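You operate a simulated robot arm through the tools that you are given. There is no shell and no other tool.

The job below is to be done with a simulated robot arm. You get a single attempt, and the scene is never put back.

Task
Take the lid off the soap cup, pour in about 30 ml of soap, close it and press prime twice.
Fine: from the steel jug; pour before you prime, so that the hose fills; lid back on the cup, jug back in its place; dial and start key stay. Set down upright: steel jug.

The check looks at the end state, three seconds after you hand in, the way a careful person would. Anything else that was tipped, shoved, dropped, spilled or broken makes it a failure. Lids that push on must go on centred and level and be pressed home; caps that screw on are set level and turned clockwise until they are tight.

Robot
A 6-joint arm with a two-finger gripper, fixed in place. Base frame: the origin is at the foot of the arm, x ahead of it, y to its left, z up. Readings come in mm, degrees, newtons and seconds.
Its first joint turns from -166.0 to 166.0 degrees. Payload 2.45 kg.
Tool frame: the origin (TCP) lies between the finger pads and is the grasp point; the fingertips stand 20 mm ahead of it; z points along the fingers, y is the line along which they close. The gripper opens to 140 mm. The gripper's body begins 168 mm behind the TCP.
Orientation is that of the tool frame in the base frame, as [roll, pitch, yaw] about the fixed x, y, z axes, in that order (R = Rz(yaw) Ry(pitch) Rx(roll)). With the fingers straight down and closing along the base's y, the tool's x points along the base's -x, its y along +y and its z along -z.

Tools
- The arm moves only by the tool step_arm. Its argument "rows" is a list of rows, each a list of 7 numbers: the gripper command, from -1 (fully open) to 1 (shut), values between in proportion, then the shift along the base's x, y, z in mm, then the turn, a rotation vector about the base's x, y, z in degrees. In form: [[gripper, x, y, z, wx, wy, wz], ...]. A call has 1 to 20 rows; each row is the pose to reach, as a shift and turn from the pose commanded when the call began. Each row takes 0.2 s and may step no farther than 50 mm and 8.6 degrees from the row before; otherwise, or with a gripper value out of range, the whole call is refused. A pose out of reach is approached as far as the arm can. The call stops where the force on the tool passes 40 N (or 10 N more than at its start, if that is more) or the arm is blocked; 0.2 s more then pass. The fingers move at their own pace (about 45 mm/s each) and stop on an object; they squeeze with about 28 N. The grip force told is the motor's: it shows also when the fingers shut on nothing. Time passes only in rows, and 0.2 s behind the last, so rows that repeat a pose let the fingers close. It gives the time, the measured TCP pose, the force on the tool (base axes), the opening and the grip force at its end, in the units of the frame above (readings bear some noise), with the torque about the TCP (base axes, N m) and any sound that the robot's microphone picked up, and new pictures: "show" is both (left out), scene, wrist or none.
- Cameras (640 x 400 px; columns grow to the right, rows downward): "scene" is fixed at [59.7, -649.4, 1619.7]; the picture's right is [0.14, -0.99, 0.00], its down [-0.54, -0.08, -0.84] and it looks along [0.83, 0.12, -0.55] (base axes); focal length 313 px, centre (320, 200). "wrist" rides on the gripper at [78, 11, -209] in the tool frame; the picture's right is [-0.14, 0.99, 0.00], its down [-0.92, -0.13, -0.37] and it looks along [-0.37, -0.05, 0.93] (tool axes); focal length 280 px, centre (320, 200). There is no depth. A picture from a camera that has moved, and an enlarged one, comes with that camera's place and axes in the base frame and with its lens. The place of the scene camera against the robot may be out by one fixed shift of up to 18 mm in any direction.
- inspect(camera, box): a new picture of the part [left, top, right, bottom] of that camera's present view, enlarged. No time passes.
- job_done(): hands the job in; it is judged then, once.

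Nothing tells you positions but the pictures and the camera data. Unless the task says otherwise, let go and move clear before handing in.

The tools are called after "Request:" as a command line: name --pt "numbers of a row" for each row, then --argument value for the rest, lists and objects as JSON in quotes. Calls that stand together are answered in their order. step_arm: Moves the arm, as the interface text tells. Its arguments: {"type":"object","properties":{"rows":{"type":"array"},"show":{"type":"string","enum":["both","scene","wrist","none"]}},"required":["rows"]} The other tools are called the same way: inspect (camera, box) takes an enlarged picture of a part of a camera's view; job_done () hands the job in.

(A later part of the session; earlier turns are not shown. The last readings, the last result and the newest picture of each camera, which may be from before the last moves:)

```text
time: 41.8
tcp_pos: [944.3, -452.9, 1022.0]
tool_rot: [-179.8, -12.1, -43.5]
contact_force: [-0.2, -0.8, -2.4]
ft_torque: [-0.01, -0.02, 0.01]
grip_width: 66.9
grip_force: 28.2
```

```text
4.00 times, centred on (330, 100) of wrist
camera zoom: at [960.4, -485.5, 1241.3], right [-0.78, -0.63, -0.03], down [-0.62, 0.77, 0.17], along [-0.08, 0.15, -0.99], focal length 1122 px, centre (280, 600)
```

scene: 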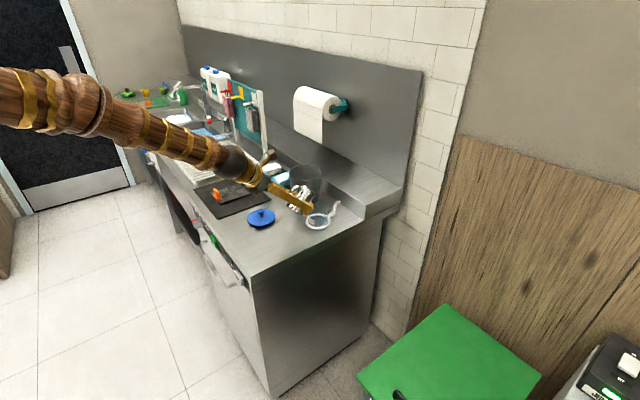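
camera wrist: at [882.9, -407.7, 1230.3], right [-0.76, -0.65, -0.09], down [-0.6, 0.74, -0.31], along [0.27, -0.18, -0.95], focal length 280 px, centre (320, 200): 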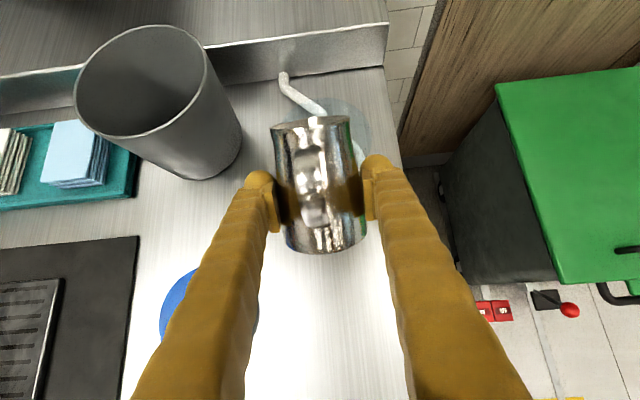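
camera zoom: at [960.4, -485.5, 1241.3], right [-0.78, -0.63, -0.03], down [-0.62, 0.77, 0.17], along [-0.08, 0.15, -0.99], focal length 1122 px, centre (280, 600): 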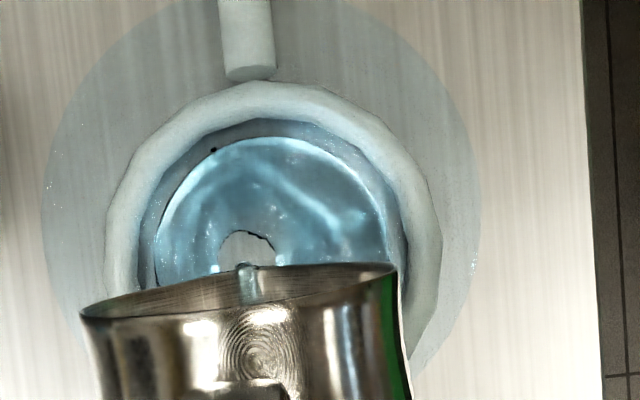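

Request:
inspect --camera "scene" --box '[306, 208, 332, 234]'

Request:
inspect --camera "wrist" --box '[300, 65, 350, 125]'

```text
15.38 times, centred on (319, 221) of scene
camera zoom: at [59.7, -649.4, 1619.7], right [0.14, -0.99, 0.0], down [-0.54, -0.08, -0.84], along [0.83, 0.12, -0.55], focal length 4813 px, centre (335, -123)
```

zoom: 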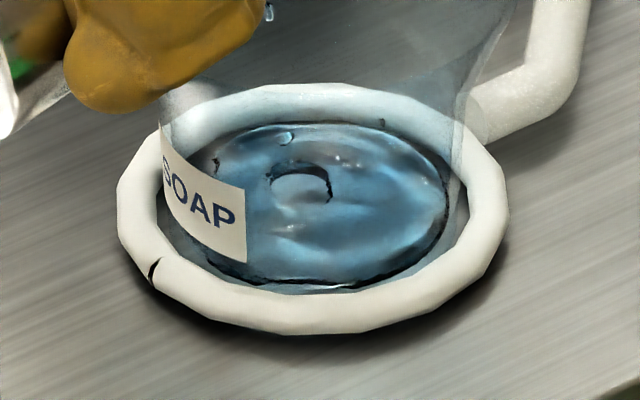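

```text
6.67 times, centred on (325, 95) of wrist
camera zoom: at [960.4, -485.5, 1241.3], right [-0.78, -0.63, -0.03], down [-0.62, 0.77, 0.17], along [-0.08, 0.15, -0.99], focal length 1869 px, centre (287, 900)
```

zoom: 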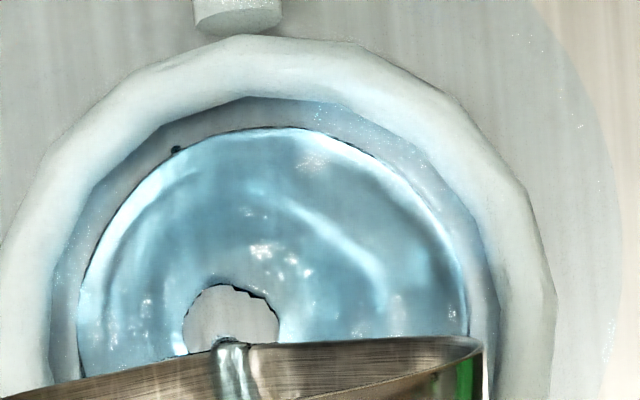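

I estimate roughly 10–12 ml so far, a pool about 60 mm across and 4 mm deep. I'll add a little tilt and continue.

Request:
step_arm --pt "1 0 0 0 0.7 0.72 0" --pt "1 0 0 0 0.7 0.72 0" --pt "1 0 0 0 0.7 0.72 0" --show "none"

Request:
inspect --camera "scene" --box '[303, 202, 335, 236]'

Request:
inspect --camera "wrist" --box '[285, 55, 365, 125]'

```text
time: 42.6
tcp_pos: [944.4, -453.4, 1022.6]
tool_rot: [-179.8, -11.1, -43.6]
contact_force: [-0.5, -0.7, -2.0]
ft_torque: [0.03, 0.02, 0.01]
grip_width: 66.8
grip_force: 27.9
```

```text
11.76 times, centred on (319, 219) of scene
camera zoom: at [59.7, -649.4, 1619.7], right [0.14, -0.99, 0.0], down [-0.54, -0.08, -0.84], along [0.83, 0.12, -0.55], focal length 3680 px, centre (332, -24)
```

zoom: 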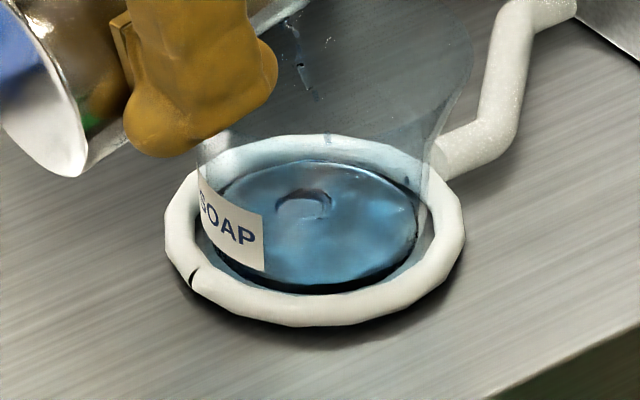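

```text
5.71 times, centred on (325, 90) of wrist
camera zoom: at [963.0, -488.1, 1240.8], right [-0.78, -0.63, -0.03], down [-0.62, 0.76, 0.18], along [-0.09, 0.16, -0.98], focal length 1602 px, centre (291, 829)
```

zoom: 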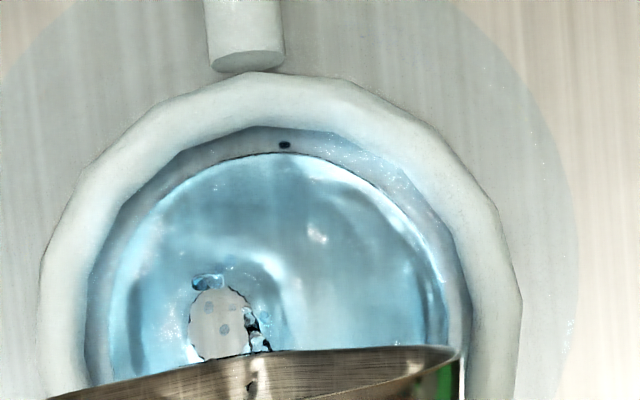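

Request:
inspect --camera "scene" --box '[306, 208, 332, 234]'

Request:
step_arm --pt "1 0 0 0 -1.5 -1.5 0" --pt "1 0 0 0 -4.4 -4.7 0" --pt "1 0 0 0 -7.8 -8.2 0" --pt "1 0 0 0 -10.35 -10.85 0" --pt "1 0 0 0 -10.35 -10.85 0" --pt "1 0 0 0 -10.35 -10.85 0" --show "none"

Request:
inspect --camera "scene" --box '[306, 208, 332, 234]'

Request:
inspect --camera "wrist" --box '[270, 55, 370, 155]'

```text
15.38 times, centred on (319, 221) of scene
camera zoom: at [59.7, -649.4, 1619.7], right [0.14, -0.99, 0.0], down [-0.54, -0.08, -0.84], along [0.83, 0.12, -0.55], focal length 4813 px, centre (335, -123)
```

zoom: 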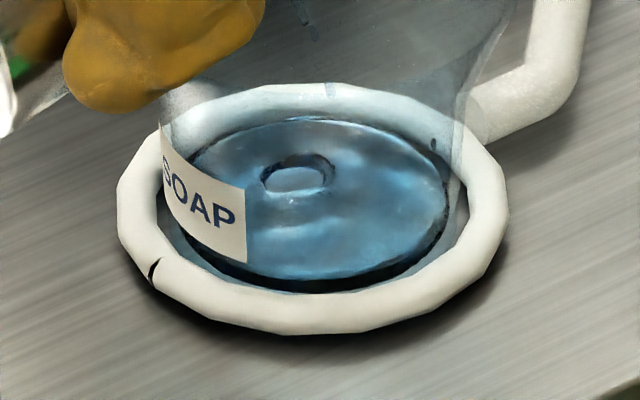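

```text
time: 44.0
tcp_pos: [943.5, -453.7, 1021.1]
tool_rot: [-179.8, -26.1, -43.5]
contact_force: [-0.4, 0.9, -2.1]
ft_torque: [0.02, 0.03, 0.0]
grip_width: 66.8
grip_force: 28.0
```

```text
15.38 times, centred on (319, 221) of scene
camera zoom: at [59.7, -649.4, 1619.7], right [0.14, -0.99, 0.0], down [-0.54, -0.08, -0.84], along [0.83, 0.12, -0.55], focal length 4813 px, centre (335, -123)
```

zoom: 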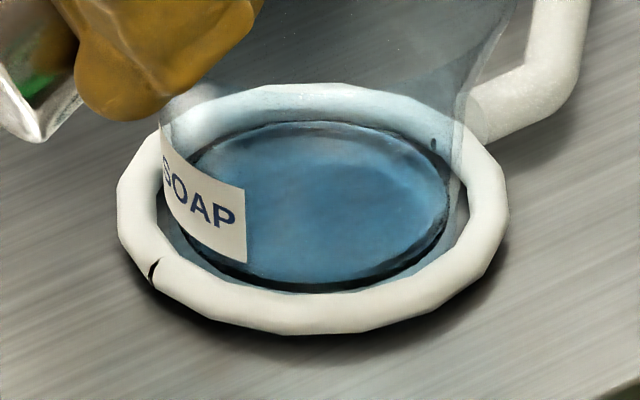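

```text
4.00 times, centred on (320, 105) of wrist
camera zoom: at [920.9, -448.0, 1242.4], right [-0.77, -0.63, -0.06], down [-0.63, 0.77, -0.07], along [0.1, -0.02, -1.0], focal length 1122 px, centre (320, 580)
```

zoom: 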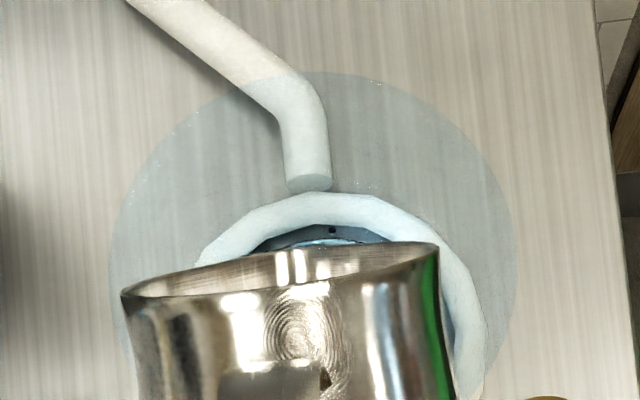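

The surface has now settled, since I tilted back to stop the flow. To measure the level better, I'll bring the jug upright above the cup and look with the closer wrist camera.

Request:
step_arm --pt "1 0 0 5 -5.5 -5.8 0" --pt "1 0 0 10 -11 -11.6 0" --pt "1 -5 5 15 -16.5 -17.4 0" --pt "1 -10 10 20 -22 -23.2 0" --pt "1 -15 15 25 -27.5 -29 0" --pt "1 -20 20 30 -33 -34.8 0" --pt "1 -25 25 35 -38.5 -40.6 0" --pt "1 -25 25 35 -44 -46.4 0" --pt "1 -25 25 35 -44 -46.4 0" --show "wrist"

Request:
inspect --camera "wrist" --box '[270, 230, 400, 330]'

```text
time: 46.0
tcp_pos: [920.2, -428.3, 1055.7]
tool_rot: [-22.6, -89.9, 159.5]
contact_force: [-0.3, 0.4, -2.3]
ft_torque: [-0.01, -0.04, -0.01]
grip_width: 66.7
grip_force: 27.8
camera wrist: at [760.0, -293.3, 1133.3], right [-0.68, -0.72, -0.14], down [-0.18, 0.34, -0.92], along [0.71, -0.6, -0.36], focal length 280 px, centre (320, 200)
```

wrist: 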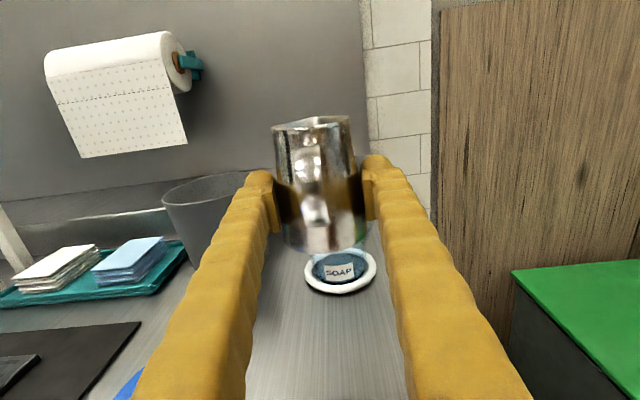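

```text
4.00 times, centred on (335, 280) of wrist
camera zoom: at [760.0, -293.3, 1133.3], right [-0.68, -0.72, -0.14], down [-0.18, 0.34, -0.92], along [0.71, -0.6, -0.36], focal length 1122 px, centre (260, -120)
```

zoom: 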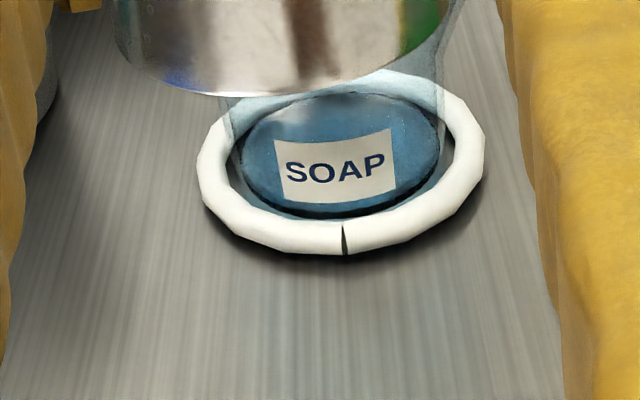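

I read about 5–6 mm depth over a 68 mm disc, so about 18 ml; roughly 12 ml more is needed. Returning to the pour pose.

Request:
step_arm --pt "1 0 0 0 5.5 5.8 0" --pt "1 5 -5 -5 11 11.6 0" --pt "1 10 -10 -10 16.5 17.4 0" --pt "1 15 -15 -15 22 23.2 0" --pt "1 20 -20 -20 27.5 29 0" --pt "1 25 -25 -25 33 34.8 0" --pt "1 25 -25 -30 38.5 40.6 0" --pt "1 25 -25 -35 44 46.4 0" --pt "1 25 -25 -35 49.5 52.1 0" --pt "1 25 -25 -35 51.8 54.4 0" --show "none"

Request:
inspect --camera "scene" --box '[306, 208, 332, 234]'

Request:
inspect --camera "wrist" --box '[270, 45, 370, 145]'

```text
time: 48.2
tcp_pos: [944.1, -452.4, 1021.5]
tool_rot: [-179.8, -14.9, -43.6]
contact_force: [0.2, 0.2, -3.0]
ft_torque: [-0.01, 0.01, 0.0]
grip_width: 66.8
grip_force: 28.1
```

```text
15.38 times, centred on (319, 221) of scene
camera zoom: at [59.7, -649.4, 1619.7], right [0.14, -0.99, 0.0], down [-0.54, -0.08, -0.84], along [0.83, 0.12, -0.55], focal length 4813 px, centre (335, -123)
```

zoom: 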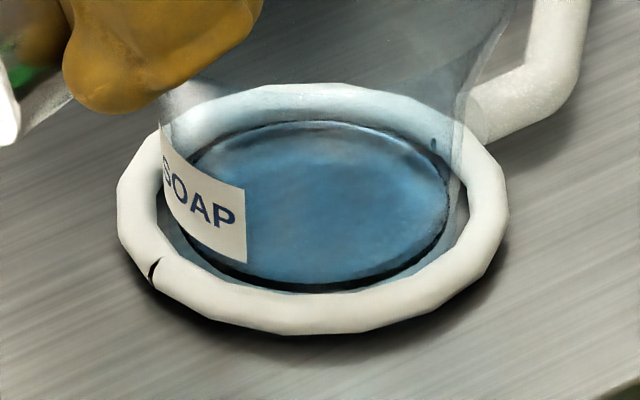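

```text
4.00 times, centred on (320, 95) of wrist
camera zoom: at [952.3, -478.0, 1242.9], right [-0.78, -0.63, -0.04], down [-0.63, 0.77, 0.12], along [-0.04, 0.12, -0.99], focal length 1122 px, centre (320, 620)
```

zoom: 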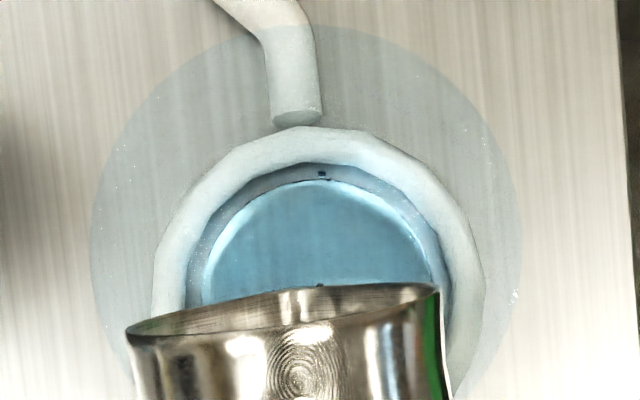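

The soap in the cup is unchanged and there's no spill. Resuming the pour by tilting to about 79°.

Request:
step_arm --pt "1 0 0 0 1.4 1.45 0" --pt "1 0 0 0 2.76 2.9 0" --pt "1 0 0 0 2.76 2.9 0" --pt "1 0 0 0 2.76 2.9 0" --show "none"

Request:
inspect --camera "scene" --box '[306, 208, 332, 234]'

Request:
inspect --camera "wrist" --box '[270, 45, 370, 145]'

```text
time: 49.2
tcp_pos: [945.2, -453.3, 1022.5]
tool_rot: [-179.8, -10.9, -43.7]
contact_force: [-0.3, 0.8, -2.0]
ft_torque: [0.01, 0.0, 0.03]
grip_width: 66.5
grip_force: 27.6
```

```text
15.38 times, centred on (319, 221) of scene
camera zoom: at [59.7, -649.4, 1619.7], right [0.14, -0.99, 0.0], down [-0.54, -0.08, -0.84], along [0.83, 0.12, -0.55], focal length 4813 px, centre (335, -123)
```

zoom: 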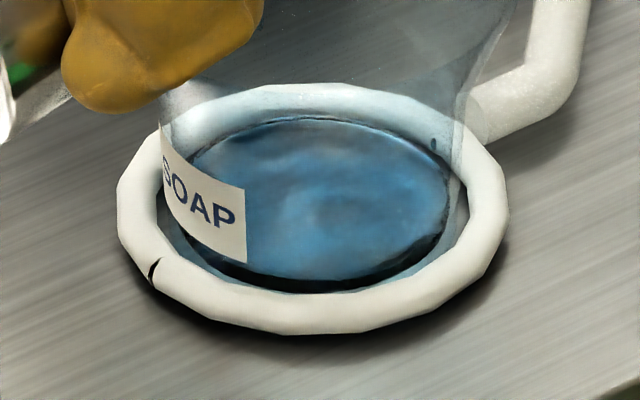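

```text
4.00 times, centred on (320, 95) of wrist
camera zoom: at [963.3, -488.7, 1240.5], right [-0.78, -0.62, -0.03], down [-0.62, 0.76, 0.19], along [-0.09, 0.17, -0.98], focal length 1122 px, centre (320, 620)
```

zoom: 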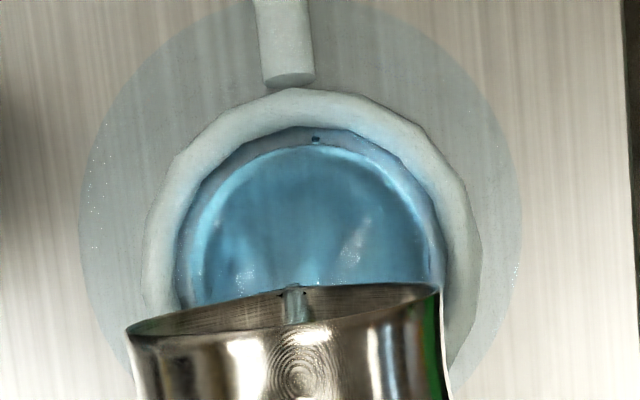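

Request:
step_arm --pt "1 0 0 0 0.7 0.72 0" --pt "1 0 0 0 1.0 1.05 0" --pt "1 0 0 0 1.0 1.05 0" --show "none"

Request:
inspect --camera "scene" --box '[306, 208, 332, 234]'

Request:
inspect --camera "wrist" --box '[270, 45, 370, 145]'

```text
time: 50.0
tcp_pos: [945.4, -453.3, 1021.4]
tool_rot: [-179.7, -9.5, -43.7]
contact_force: [0.1, 0.3, -2.4]
ft_torque: [-0.02, -0.02, 0.0]
grip_width: 66.8
grip_force: 28.0
```

```text
15.38 times, centred on (319, 221) of scene
camera zoom: at [59.7, -649.4, 1619.7], right [0.14, -0.99, 0.0], down [-0.54, -0.08, -0.84], along [0.83, 0.12, -0.55], focal length 4813 px, centre (335, -123)
```

zoom: 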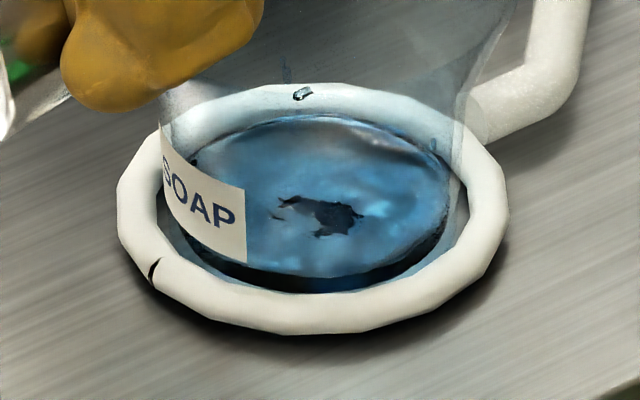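

```text
4.00 times, centred on (320, 95) of wrist
camera zoom: at [967.2, -492.6, 1239.7], right [-0.78, -0.62, -0.03], down [-0.61, 0.76, 0.21], along [-0.11, 0.18, -0.98], focal length 1122 px, centre (320, 620)
```

zoom: 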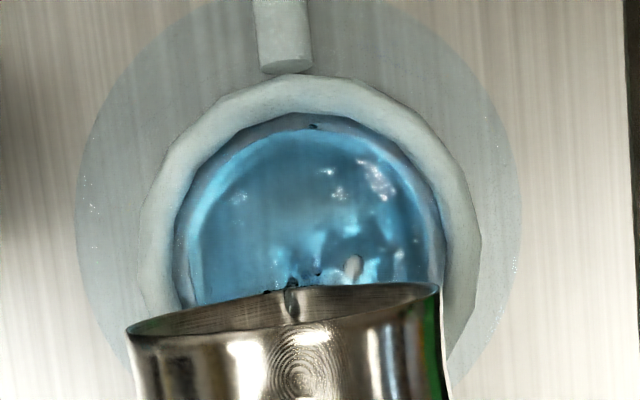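

Request:
step_arm --pt "1 0 0 0 0.35 0.36 0" --pt "1 0 0 0 0.35 0.36 0" --pt "1 0 0 0 0.35 0.36 0" --show "none"

Request:
inspect --camera "scene" --box '[306, 208, 332, 234]'

Request:
inspect --camera "wrist" --box '[270, 45, 370, 145]'

```text
time: 50.8
tcp_pos: [944.5, -452.9, 1021.7]
tool_rot: [-179.8, -9.0, -43.7]
contact_force: [-0.8, -0.9, -2.0]
ft_torque: [0.01, 0.0, 0.0]
grip_width: 66.7
grip_force: 27.8
```

```text
15.38 times, centred on (319, 221) of scene
camera zoom: at [59.7, -649.4, 1619.7], right [0.14, -0.99, 0.0], down [-0.54, -0.08, -0.84], along [0.83, 0.12, -0.55], focal length 4813 px, centre (335, -123)
```

zoom: 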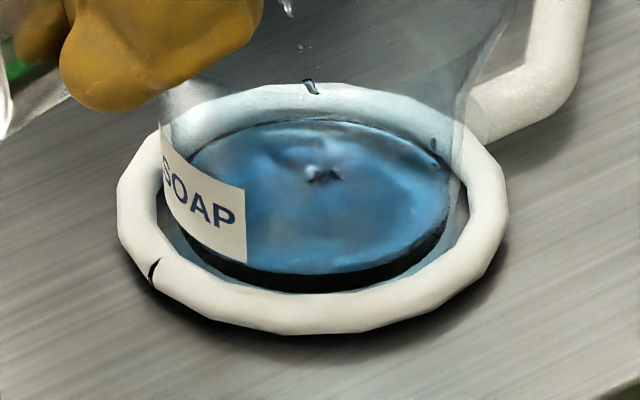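

```text
4.00 times, centred on (320, 95) of wrist
camera zoom: at [968.6, -493.9, 1239.2], right [-0.78, -0.62, -0.03], down [-0.61, 0.76, 0.22], along [-0.12, 0.19, -0.97], focal length 1122 px, centre (320, 620)
```

zoom: 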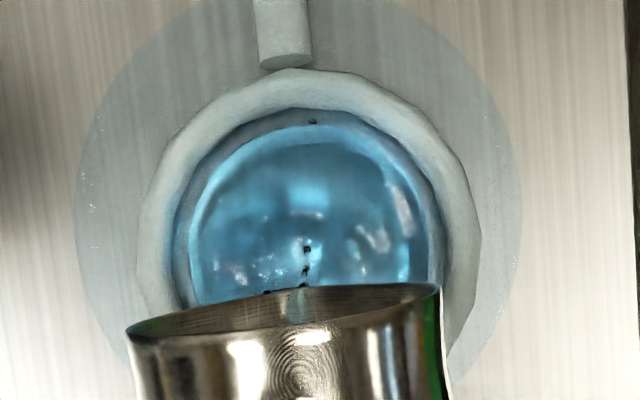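

I estimate about 24 ml now. A little more is needed, so another short increment.

Request:
step_arm --pt "1 0 0 0 0.5 0.52 0" --pt "1 0 0 0 0.7 0.72 0" --pt "1 0 0 0 0.7 0.72 0" --show "none"

Request:
inspect --camera "scene" --box '[306, 208, 332, 234]'

Request:
inspect --camera "wrist" --box '[270, 45, 370, 145]'

```text
time: 51.6
tcp_pos: [945.2, -454.4, 1019.6]
tool_rot: [-179.8, -7.9, -43.8]
contact_force: [-0.2, 0.3, -2.9]
ft_torque: [0.0, 0.01, 0.01]
grip_width: 67.0
grip_force: 27.6
```

```text
15.38 times, centred on (319, 221) of scene
camera zoom: at [59.7, -649.4, 1619.7], right [0.14, -0.99, 0.0], down [-0.54, -0.08, -0.84], along [0.83, 0.12, -0.55], focal length 4813 px, centre (335, -123)
```

zoom: 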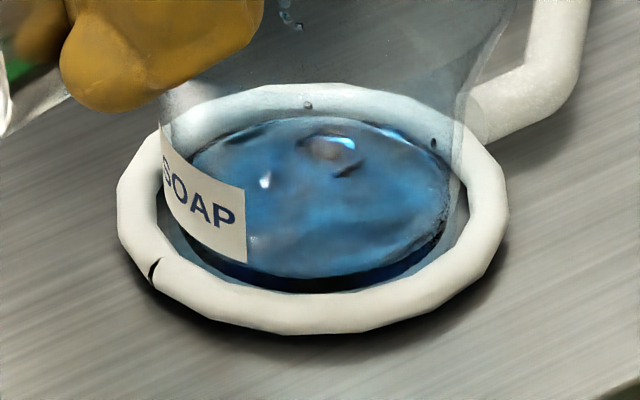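

```text
4.00 times, centred on (320, 95) of wrist
camera zoom: at [971.6, -496.6, 1238.1], right [-0.78, -0.62, -0.02], down [-0.61, 0.76, 0.24], along [-0.13, 0.2, -0.97], focal length 1122 px, centre (320, 620)
```

zoom: 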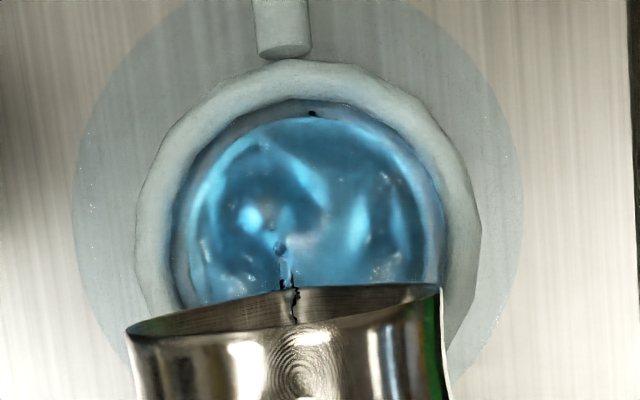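

Request:
step_arm --pt "1 0 0 0 0.35 0.36 0" --pt "1 0 0 0 0.35 0.36 0" --show "none"

Request:
step_arm --pt "1 0 0 0 -4 -4.2 0" --pt "1 0 0 0 -8 -8.4 0" --pt "1 0 0 0 -12 -12.6 0" --pt "1 0 0 0 -12 -12.6 0" --pt "1 0 0 0 -12 -12.6 0" --pt "1 0 0 0 -12 -12.6 0" --show "none"

Request:
inspect --camera "scene" --box '[306, 208, 332, 234]'

Request:
inspect --camera "scene" --box '[280, 180, 350, 240]'

```text
time: 52.2
tcp_pos: [944.3, -454.2, 1021.9]
tool_rot: [-179.7, -7.5, -43.7]
contact_force: [0.0, -0.4, -2.3]
ft_torque: [0.0, 0.02, -0.01]
grip_width: 66.9
grip_force: 28.0
```

```text
time: 53.6
tcp_pos: [945.2, -453.3, 1021.0]
tool_rot: [-179.7, -24.9, -43.8]
contact_force: [0.0, 0.7, -3.5]
ft_torque: [0.02, -0.01, 0.01]
grip_width: 66.8
grip_force: 27.9
```

```text
15.38 times, centred on (319, 221) of scene
camera zoom: at [59.7, -649.4, 1619.7], right [0.14, -0.99, 0.0], down [-0.54, -0.08, -0.84], along [0.83, 0.12, -0.55], focal length 4813 px, centre (335, -123)
```

zoom: 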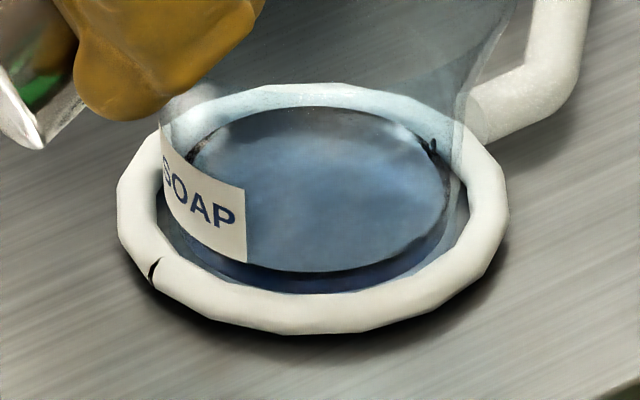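

```text
6.67 times, centred on (315, 210) of scene
camera zoom: at [59.7, -649.4, 1619.7], right [0.14, -0.99, 0.0], down [-0.54, -0.08, -0.84], along [0.83, 0.12, -0.55], focal length 2086 px, centre (353, 133)
```

zoom: 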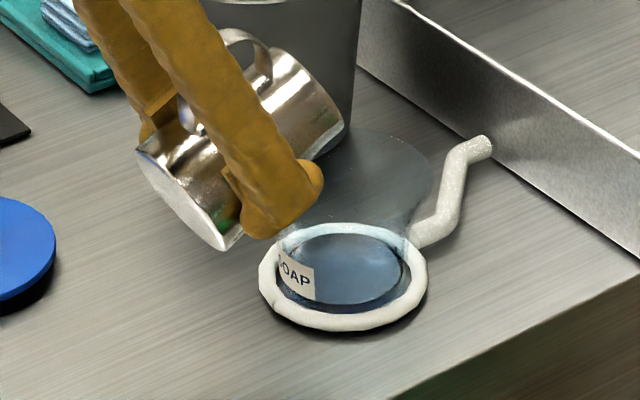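

The surface settled clearly higher than before. I'll bring the jug upright at the same viewpoint as earlier to compare.

Request:
step_arm --pt "1 0 0 5 -5.6 -5.9 0" --pt "1 0 0 10 -11.2 -11.8 0" --pt "1 -5 5 15 -16.8 -17.7 0" --pt "1 -10 10 20 -22.4 -23.6 0" --pt "1 -15 15 25 -28 -29.5 0" --pt "1 -20 20 30 -33.6 -35.4 0" --pt "1 -25 25 35 -39.2 -41.3 0" --pt "1 -25 25 35 -44.9 -47.3 0" --pt "1 -25 25 35 -44.9 -47.3 0" --show "wrist"

Request:
inspect --camera "wrist" --box '[270, 230, 400, 330]'

Request:
inspect --camera "scene" --box '[306, 208, 332, 234]'

```text
time: 55.6
tcp_pos: [920.0, -428.5, 1056.1]
tool_rot: [-40.6, -89.8, 177.4]
contact_force: [-0.2, -0.4, -2.3]
ft_torque: [-0.01, -0.03, -0.01]
grip_width: 66.8
grip_force: 27.9
camera wrist: at [759.5, -294.4, 1133.2], right [-0.68, -0.72, -0.14], down [-0.18, 0.35, -0.92], along [0.71, -0.6, -0.36], focal length 280 px, centre (320, 200)
```

wrist: 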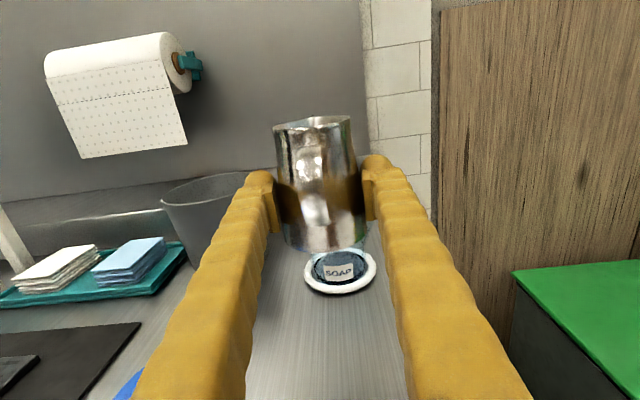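

```text
4.00 times, centred on (335, 280) of wrist
camera zoom: at [759.5, -294.4, 1133.2], right [-0.68, -0.72, -0.14], down [-0.18, 0.35, -0.92], along [0.71, -0.6, -0.36], focal length 1122 px, centre (260, -120)
```

zoom: 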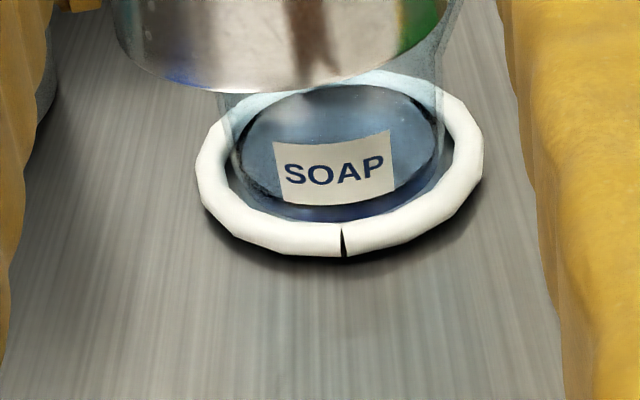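

```text
15.38 times, centred on (319, 221) of scene
camera zoom: at [59.7, -649.4, 1619.7], right [0.14, -0.99, 0.0], down [-0.54, -0.08, -0.84], along [0.83, 0.12, -0.55], focal length 4813 px, centre (335, -123)
```

zoom: 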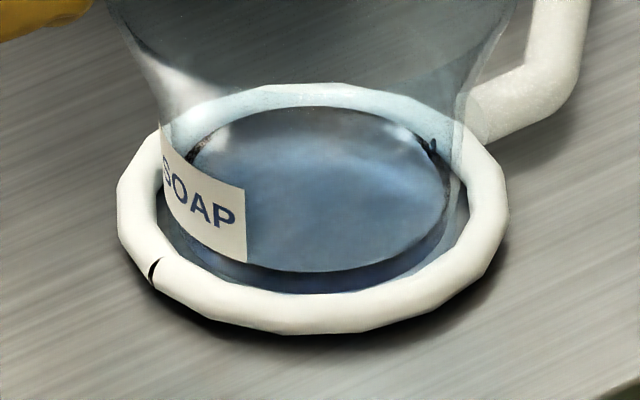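

Both views agree on roughly 30 ml: about 8–9.5 mm deep, up about 3.9 mm since the previous check. I'll stop pouring here and carry the jug back upright to its original spot.

Request:
step_arm --pt "1 -18 17 0 0 0 0" --pt "1 -36 34 0 0 0 0" --pt "1 -54.6 51.9 -5 0 0 0" --pt "1 -54.6 51.9 -35 0 0 0" --pt "1 -54.6 51.9 -65 0 0 0" --pt "1 -54.6 51.9 -90 0 0 0" --pt "1 -54.6 51.9 -105 0 0 0" --pt "1 -54.6 51.9 -112 0 0 0" --pt "1 -54.6 51.9 -112 0 0 0" --show "both"

Request:
inspect --camera "wrist" --box '[220, 90, 420, 290]'

Request:
inspect --camera "scene" --box '[230, 180, 350, 260]'

```text
time: 57.6
tcp_pos: [863.5, -376.9, 944.8]
tool_rot: [-52.7, -90.0, -170.5]
contact_force: [-0.5, 0.1, -2.8]
ft_torque: [0.03, 0.0, 0.02]
grip_width: 66.9
grip_force: 27.4
camera wrist: at [704.7, -242.2, 1021.7], right [-0.68, -0.72, -0.14], down [-0.18, 0.35, -0.92], along [0.71, -0.6, -0.36], focal length 280 px, centre (320, 200)
```

scene: 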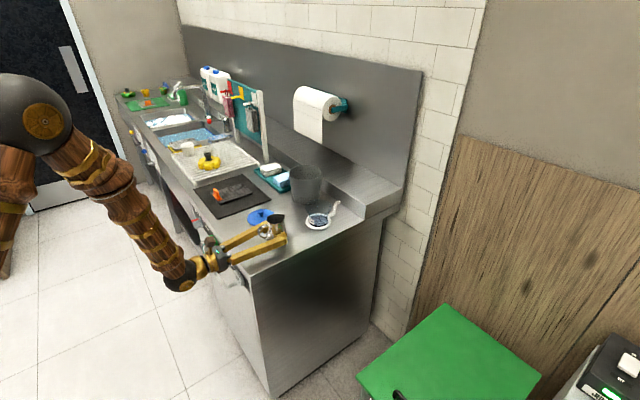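
wrist: 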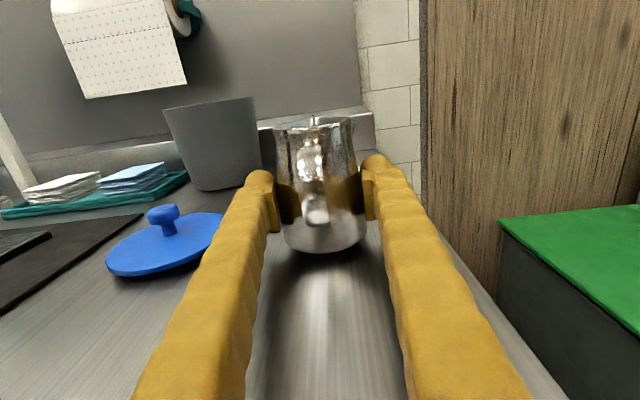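

```text
2.00 times, centred on (320, 190) of wrist
camera zoom: at [704.7, -242.2, 1021.7], right [-0.68, -0.72, -0.14], down [-0.18, 0.35, -0.92], along [0.71, -0.6, -0.36], focal length 561 px, centre (320, 220)
```

zoom: 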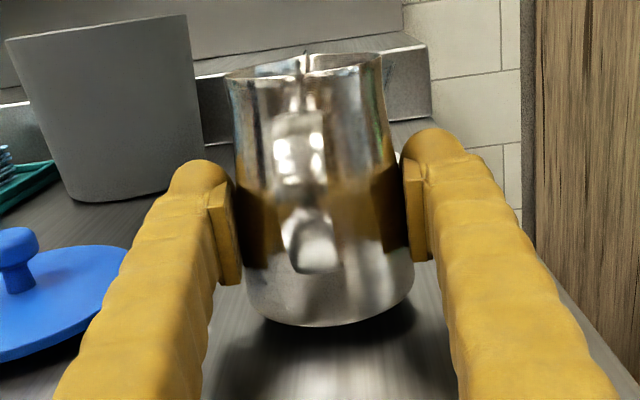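

```text
5.00 times, centred on (290, 220) of scene
camera zoom: at [59.7, -649.4, 1619.7], right [0.14, -0.99, 0.0], down [-0.54, -0.08, -0.84], along [0.83, 0.12, -0.55], focal length 1564 px, centre (470, 100)
```

zoom: 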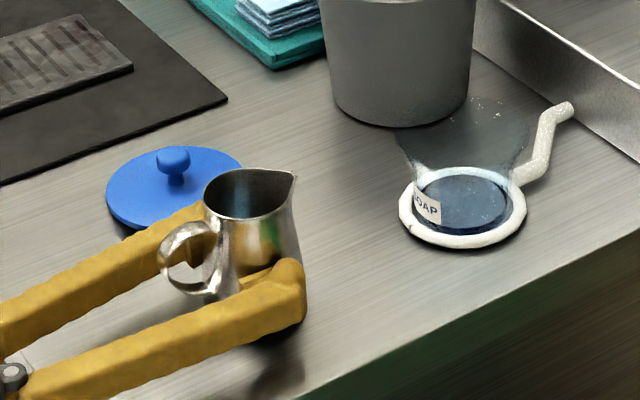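

I'm 10 mm above the original height. Lowering gently with a 2 mm lateral correction.

Request:
step_arm --pt "1 1.9 1.2 -3 0 0 0" --pt "1 1.9 1.2 -6 0 0 0" --pt "1 1.9 1.2 -8 0 0 0" --pt "1 1.9 1.2 -9.5 0 0 0" --show "none"

Request:
inspect --camera "wrist" --box '[220, 90, 420, 290]'

```text
time: 58.6
tcp_pos: [866.9, -376.1, 936.6]
tool_rot: [-33.2, -89.7, 170.0]
contact_force: [-1.2, 0.4, 13.9]
ft_torque: [-0.33, 0.38, -0.08]
grip_width: 67.0
grip_force: 27.9
```

```text
2.00 times, centred on (320, 190) of wrist
camera zoom: at [707.0, -241.0, 1012.7], right [-0.68, -0.72, -0.14], down [-0.18, 0.34, -0.92], along [0.71, -0.6, -0.36], focal length 561 px, centre (320, 220)
```

zoom: 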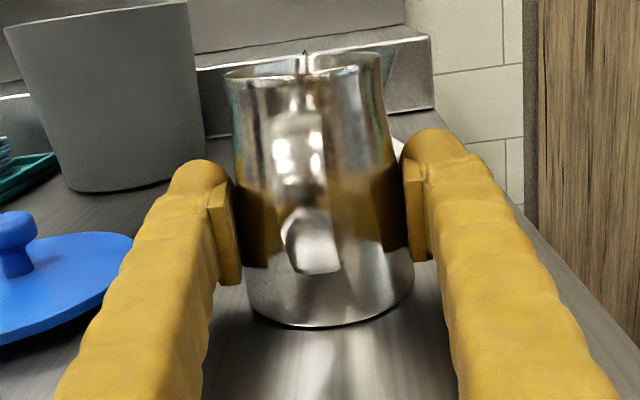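

The jug touched down at about 14 N. I'll ease up slightly and open the fingers slowly.

Request:
step_arm --pt "1 0 0 0.8 0 0 0" --show "none"

Request:
step_arm --pt "0.03 0 0 0.5 0 0 0" --pt "0 0 0 0.5 0 0 0" --pt "-0.1 0 0 0.5 0 0 0" --pt "-0.25 0 0 0.5 0 0 0" --pt "-0.43 0 0 0.5 0 0 0" --pt "-0.43 0 0 0.5 0 0 0" --pt "-0.43 0 0 0.5 0 0 0" --show "both"

Request:
inspect --camera "wrist" --box '[220, 90, 420, 290]'

Request:
inspect --camera "scene" --box '[230, 180, 350, 260]'

```text
time: 59.0
tcp_pos: [867.1, -375.2, 936.0]
tool_rot: [-46.1, -89.8, -177.0]
contact_force: [1.1, 2.1, 10.9]
ft_torque: [-0.38, 0.18, 0.01]
grip_width: 66.8
grip_force: 27.5
```

```text
time: 60.6
tcp_pos: [866.0, -376.3, 936.0]
tool_rot: [-54.8, -89.8, -168.3]
contact_force: [-0.3, 1.4, 0.2]
ft_torque: [-0.03, 0.0, 0.05]
grip_width: 100.2
grip_force: 0.1
camera wrist: at [706.9, -241.4, 1013.3], right [-0.68, -0.72, -0.14], down [-0.18, 0.35, -0.92], along [0.71, -0.6, -0.36], focal length 280 px, centre (320, 200)
```

scene: 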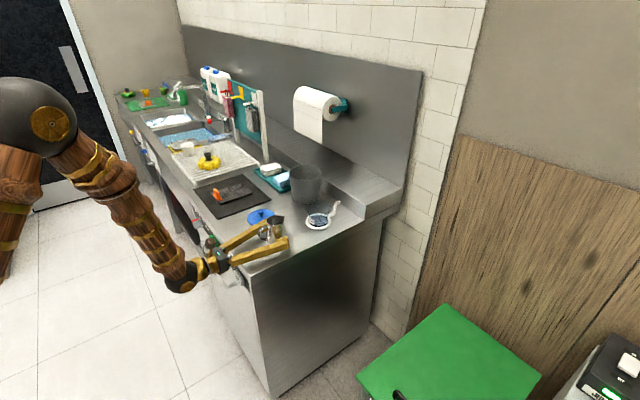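
wrist: 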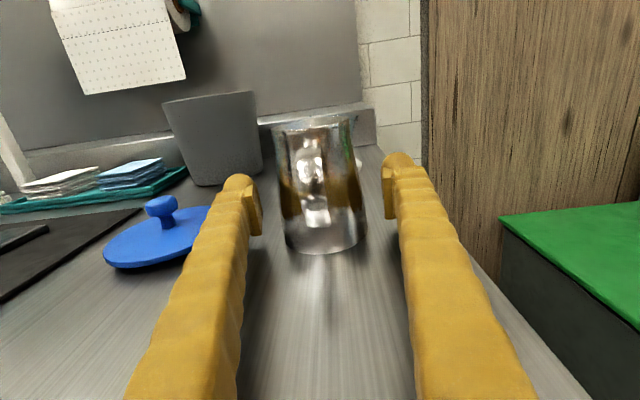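

```text
2.00 times, centred on (320, 190) of wrist
camera zoom: at [706.9, -241.4, 1013.3], right [-0.68, -0.72, -0.14], down [-0.18, 0.35, -0.92], along [0.71, -0.6, -0.36], focal length 561 px, centre (320, 220)
```

zoom: 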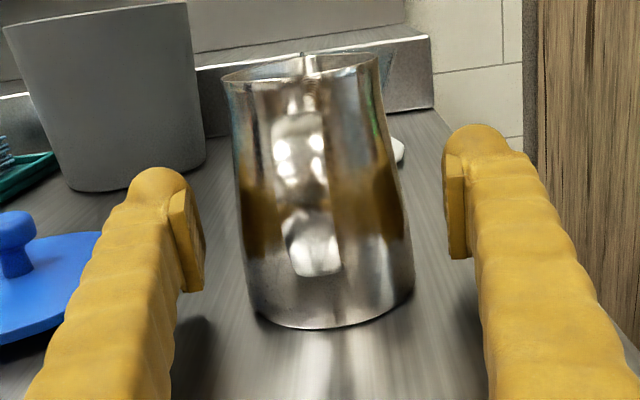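

```text
5.00 times, centred on (290, 220) of scene
camera zoom: at [59.7, -649.4, 1619.7], right [0.14, -0.99, 0.0], down [-0.54, -0.08, -0.84], along [0.83, 0.12, -0.55], focal length 1564 px, centre (470, 100)
```

zoom: 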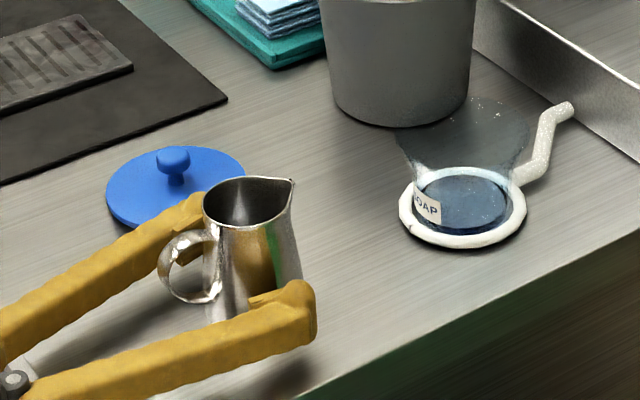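

The jug stands upright in its place. I'll back straight out, rise, and tilt to 45° above the lid.

Request:
step_arm --pt "-0.43 -22 21 0 0 0 0" --pt "-0.43 -44 42 0 0 0 0" --pt "-0.43 -66 63 0 0 0 0" --pt "-0.43 -87 83 5 0 0 0" --pt "-0.43 -87 83 50 0 0 0" --pt "-0.43 -75 85 85 4 4.2 0" --pt "-0.3 -50 85 115 9.5 10 0" --pt "-0.1 -20 85 135 15 15.8 0" --pt "0.1 20 85 145 20.5 21.5 0" --pt "0.14 60 85 145 26 27.2 0" --pt "0.14 100 85 135 31 32.6 0" --pt "0.14 120 85 110 31 32.6 0" --show "both"

Request:
inspect --camera "wrist" --box '[220, 50, 420, 210]'

```text
time: 63.2
tcp_pos: [987.6, -289.9, 1046.7]
tool_rot: [-179.5, -45.0, -43.9]
contact_force: [0.6, -0.1, 0.2]
ft_torque: [0.01, 0.01, -0.02]
grip_width: 60.2
grip_force: 0.1
camera wrist: at [911.8, -235.7, 1249.1], right [-0.75, -0.65, -0.1], down [-0.57, 0.72, -0.39], along [0.33, -0.23, -0.91], focal length 280 px, centre (320, 200)
```

scene: 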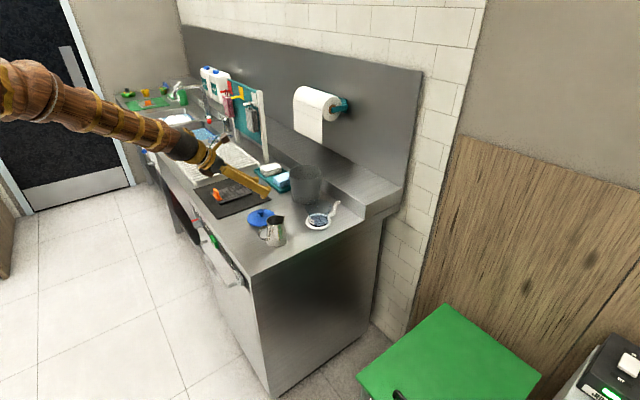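
wrist: 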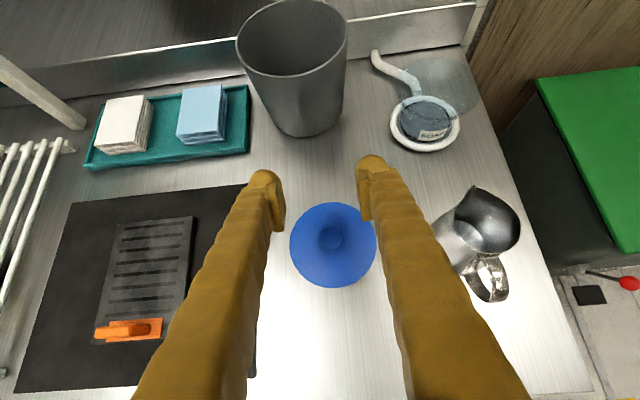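

```text
2.50 times, centred on (320, 130) of wrist
camera zoom: at [911.8, -235.7, 1249.1], right [-0.75, -0.65, -0.1], down [-0.57, 0.72, -0.39], along [0.33, -0.23, -0.91], focal length 701 px, centre (320, 375)
```

zoom: 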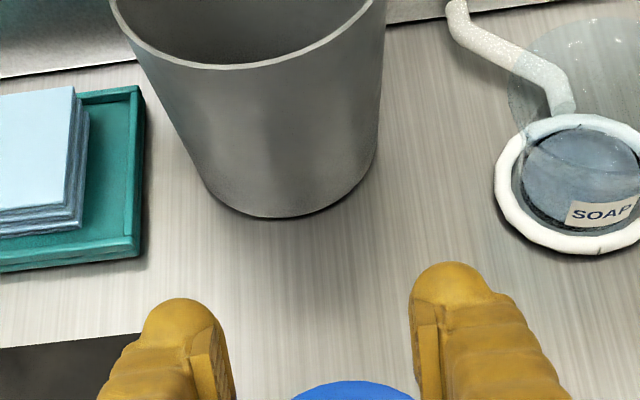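

I can see everything from above: no spill, lid undisturbed. Its knob is at about (985,-290), as expected. Descending to grasp height.

Request:
step_arm --pt "0.14 -1 -0.8 -30 0 0 0" --pt "0.14 -1 -0.8 -60 0 0 0" --pt "0.14 -1 -0.8 -80 0 0 0" --show "wrist"

Request:
inspect --camera "scene" --box '[230, 180, 310, 250]'

```text
time: 64.0
tcp_pos: [987.3, -291.5, 965.3]
tool_rot: [-179.5, -45.1, -43.8]
contact_force: [-0.9, 0.4, -0.4]
ft_torque: [0.03, 0.01, 0.01]
grip_width: 60.1
grip_force: 0.0
camera wrist: at [910.0, -236.7, 1168.2], right [-0.75, -0.65, -0.1], down [-0.57, 0.72, -0.39], along [0.33, -0.24, -0.91], focal length 280 px, centre (320, 200)
```

wrist: 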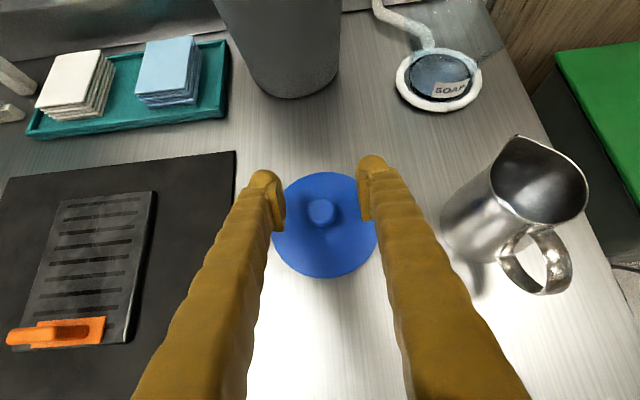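

```text
5.71 times, centred on (270, 215) of scene
camera zoom: at [59.7, -649.4, 1619.7], right [0.14, -0.99, 0.0], down [-0.54, -0.08, -0.84], along [0.83, 0.12, -0.55], focal length 1788 px, centre (606, 114)
```

zoom: 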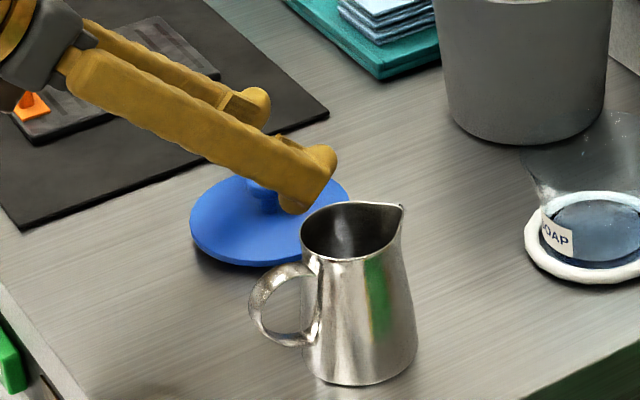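

Request:
step_arm --pt "0.14 0 0 -12 0 0 0" --pt "0.14 0 0 -20 0 0 0" --pt "0.14 0 0 -24.5 0 0 0" --show "none"

Request:
inspect --camera "wrist" --box '[220, 130, 420, 270]'

Request:
inspect --camera "scene" --box '[230, 180, 310, 250]'

```text
time: 64.8
tcp_pos: [985.7, -290.8, 941.8]
tool_rot: [-179.6, -45.1, -43.8]
contact_force: [-1.0, 0.3, -0.3]
ft_torque: [0.0, -0.01, 0.02]
grip_width: 60.4
grip_force: 0.0
```

```text
2.86 times, centred on (320, 200) of wrist
camera zoom: at [910.3, -237.0, 1143.7], right [-0.75, -0.65, -0.1], down [-0.57, 0.72, -0.39], along [0.33, -0.24, -0.91], focal length 801 px, centre (320, 200)
```

zoom: 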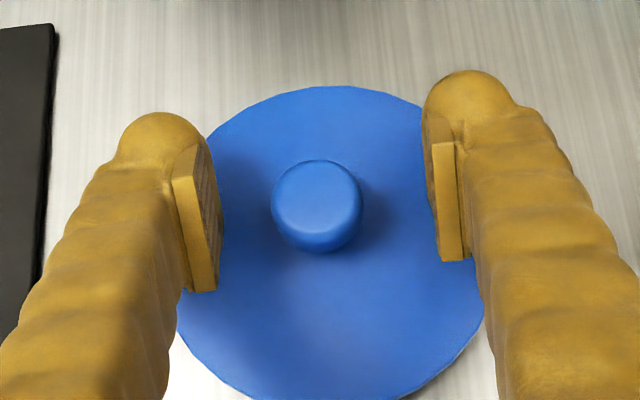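

```text
5.71 times, centred on (270, 215) of scene
camera zoom: at [59.7, -649.4, 1619.7], right [0.14, -0.99, 0.0], down [-0.54, -0.08, -0.84], along [0.83, 0.12, -0.55], focal length 1788 px, centre (606, 114)
```

zoom: 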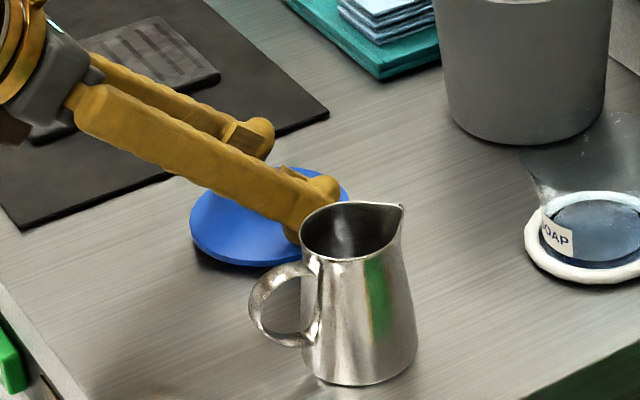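

The knob is centred between the pads. Closing and lifting.

Request:
step_arm --pt "0.5 0 0 0 0 0 0" --pt "0.8 0 0 0 0 0 0" --pt "1 0 0 0 0 0 0" --pt "1 0 0 0 0 0 0" --pt "1 0 0 0 0 0 0" --show "none"

Request:
step_arm --pt "1 0 0 3 0 0 0" --pt "1 0 0 8 0 0 0" --pt "1 0 0 20 0 0 0" --pt "1 0 0 50 0 0 0" --pt "1 0 0 90 0 0 0" --pt "1 0 0 130 0 0 0" --show "both"

Request:
inspect --camera "scene" --box '[230, 150, 340, 250]'

Request:
inspect --camera "wrist" --box '[220, 130, 420, 270]'

```text
time: 66.0
tcp_pos: [986.5, -290.0, 941.5]
tool_rot: [-179.6, -45.1, -43.7]
contact_force: [-0.7, 0.0, 0.3]
ft_torque: [-0.02, 0.0, 0.01]
grip_width: 20.7
grip_force: 27.9
```

```text
time: 67.4
tcp_pos: [986.6, -291.9, 1072.1]
tool_rot: [-179.6, -45.1, -43.7]
contact_force: [1.1, 0.7, -0.6]
ft_torque: [-0.02, -0.04, -0.02]
grip_width: 20.8
grip_force: 28.0
camera wrist: at [910.3, -237.7, 1274.5], right [-0.75, -0.65, -0.1], down [-0.57, 0.72, -0.39], along [0.33, -0.23, -0.91], focal length 280 px, centre (320, 200)
```

scene: 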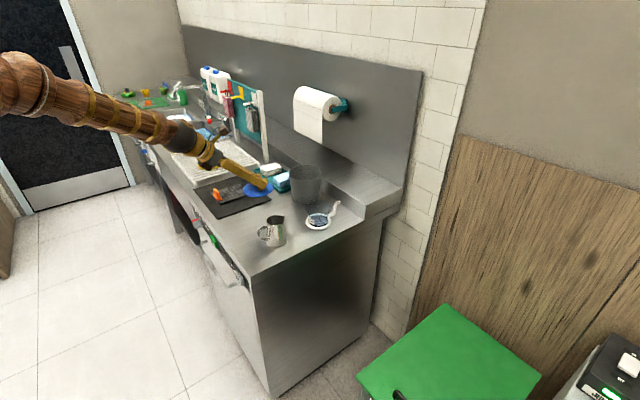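
wrist: 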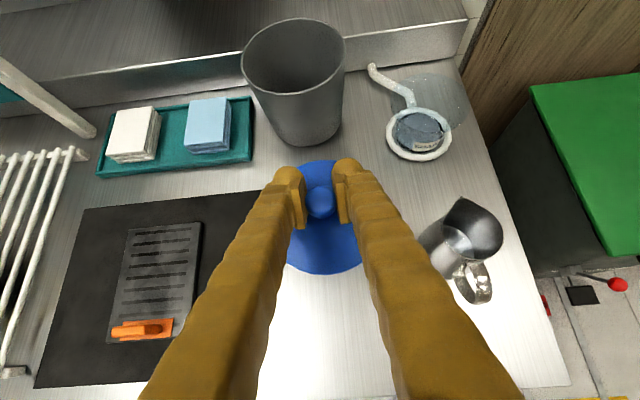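

```text
4.00 times, centred on (285, 200) of scene
camera zoom: at [59.7, -649.4, 1619.7], right [0.14, -0.99, 0.0], down [-0.54, -0.08, -0.84], along [0.83, 0.12, -0.55], focal length 1251 px, centre (460, 200)
```

zoom: 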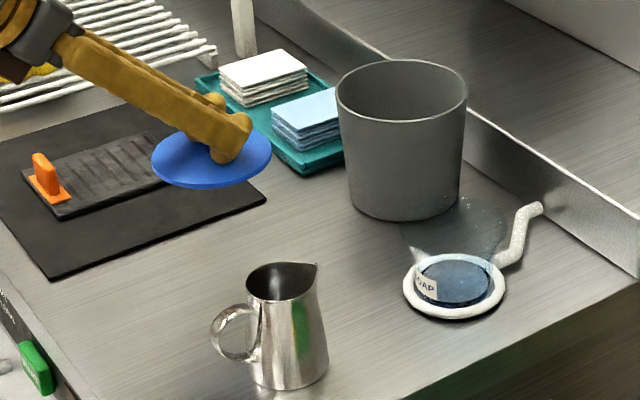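

```text
2.86 times, centred on (320, 200) of wrist
camera zoom: at [910.3, -237.7, 1274.5], right [-0.75, -0.65, -0.1], down [-0.57, 0.72, -0.39], along [0.33, -0.23, -0.91], focal length 801 px, centre (320, 200)
```

zoom: 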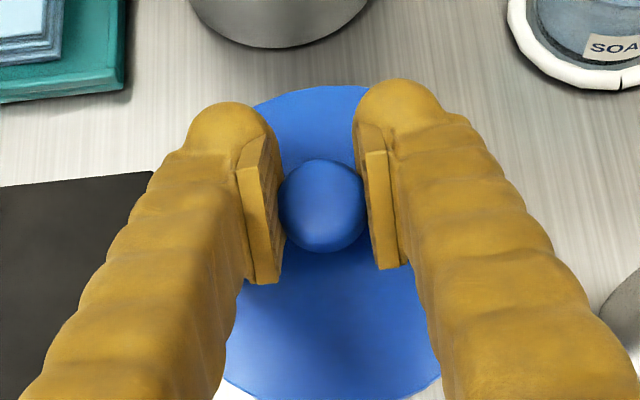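

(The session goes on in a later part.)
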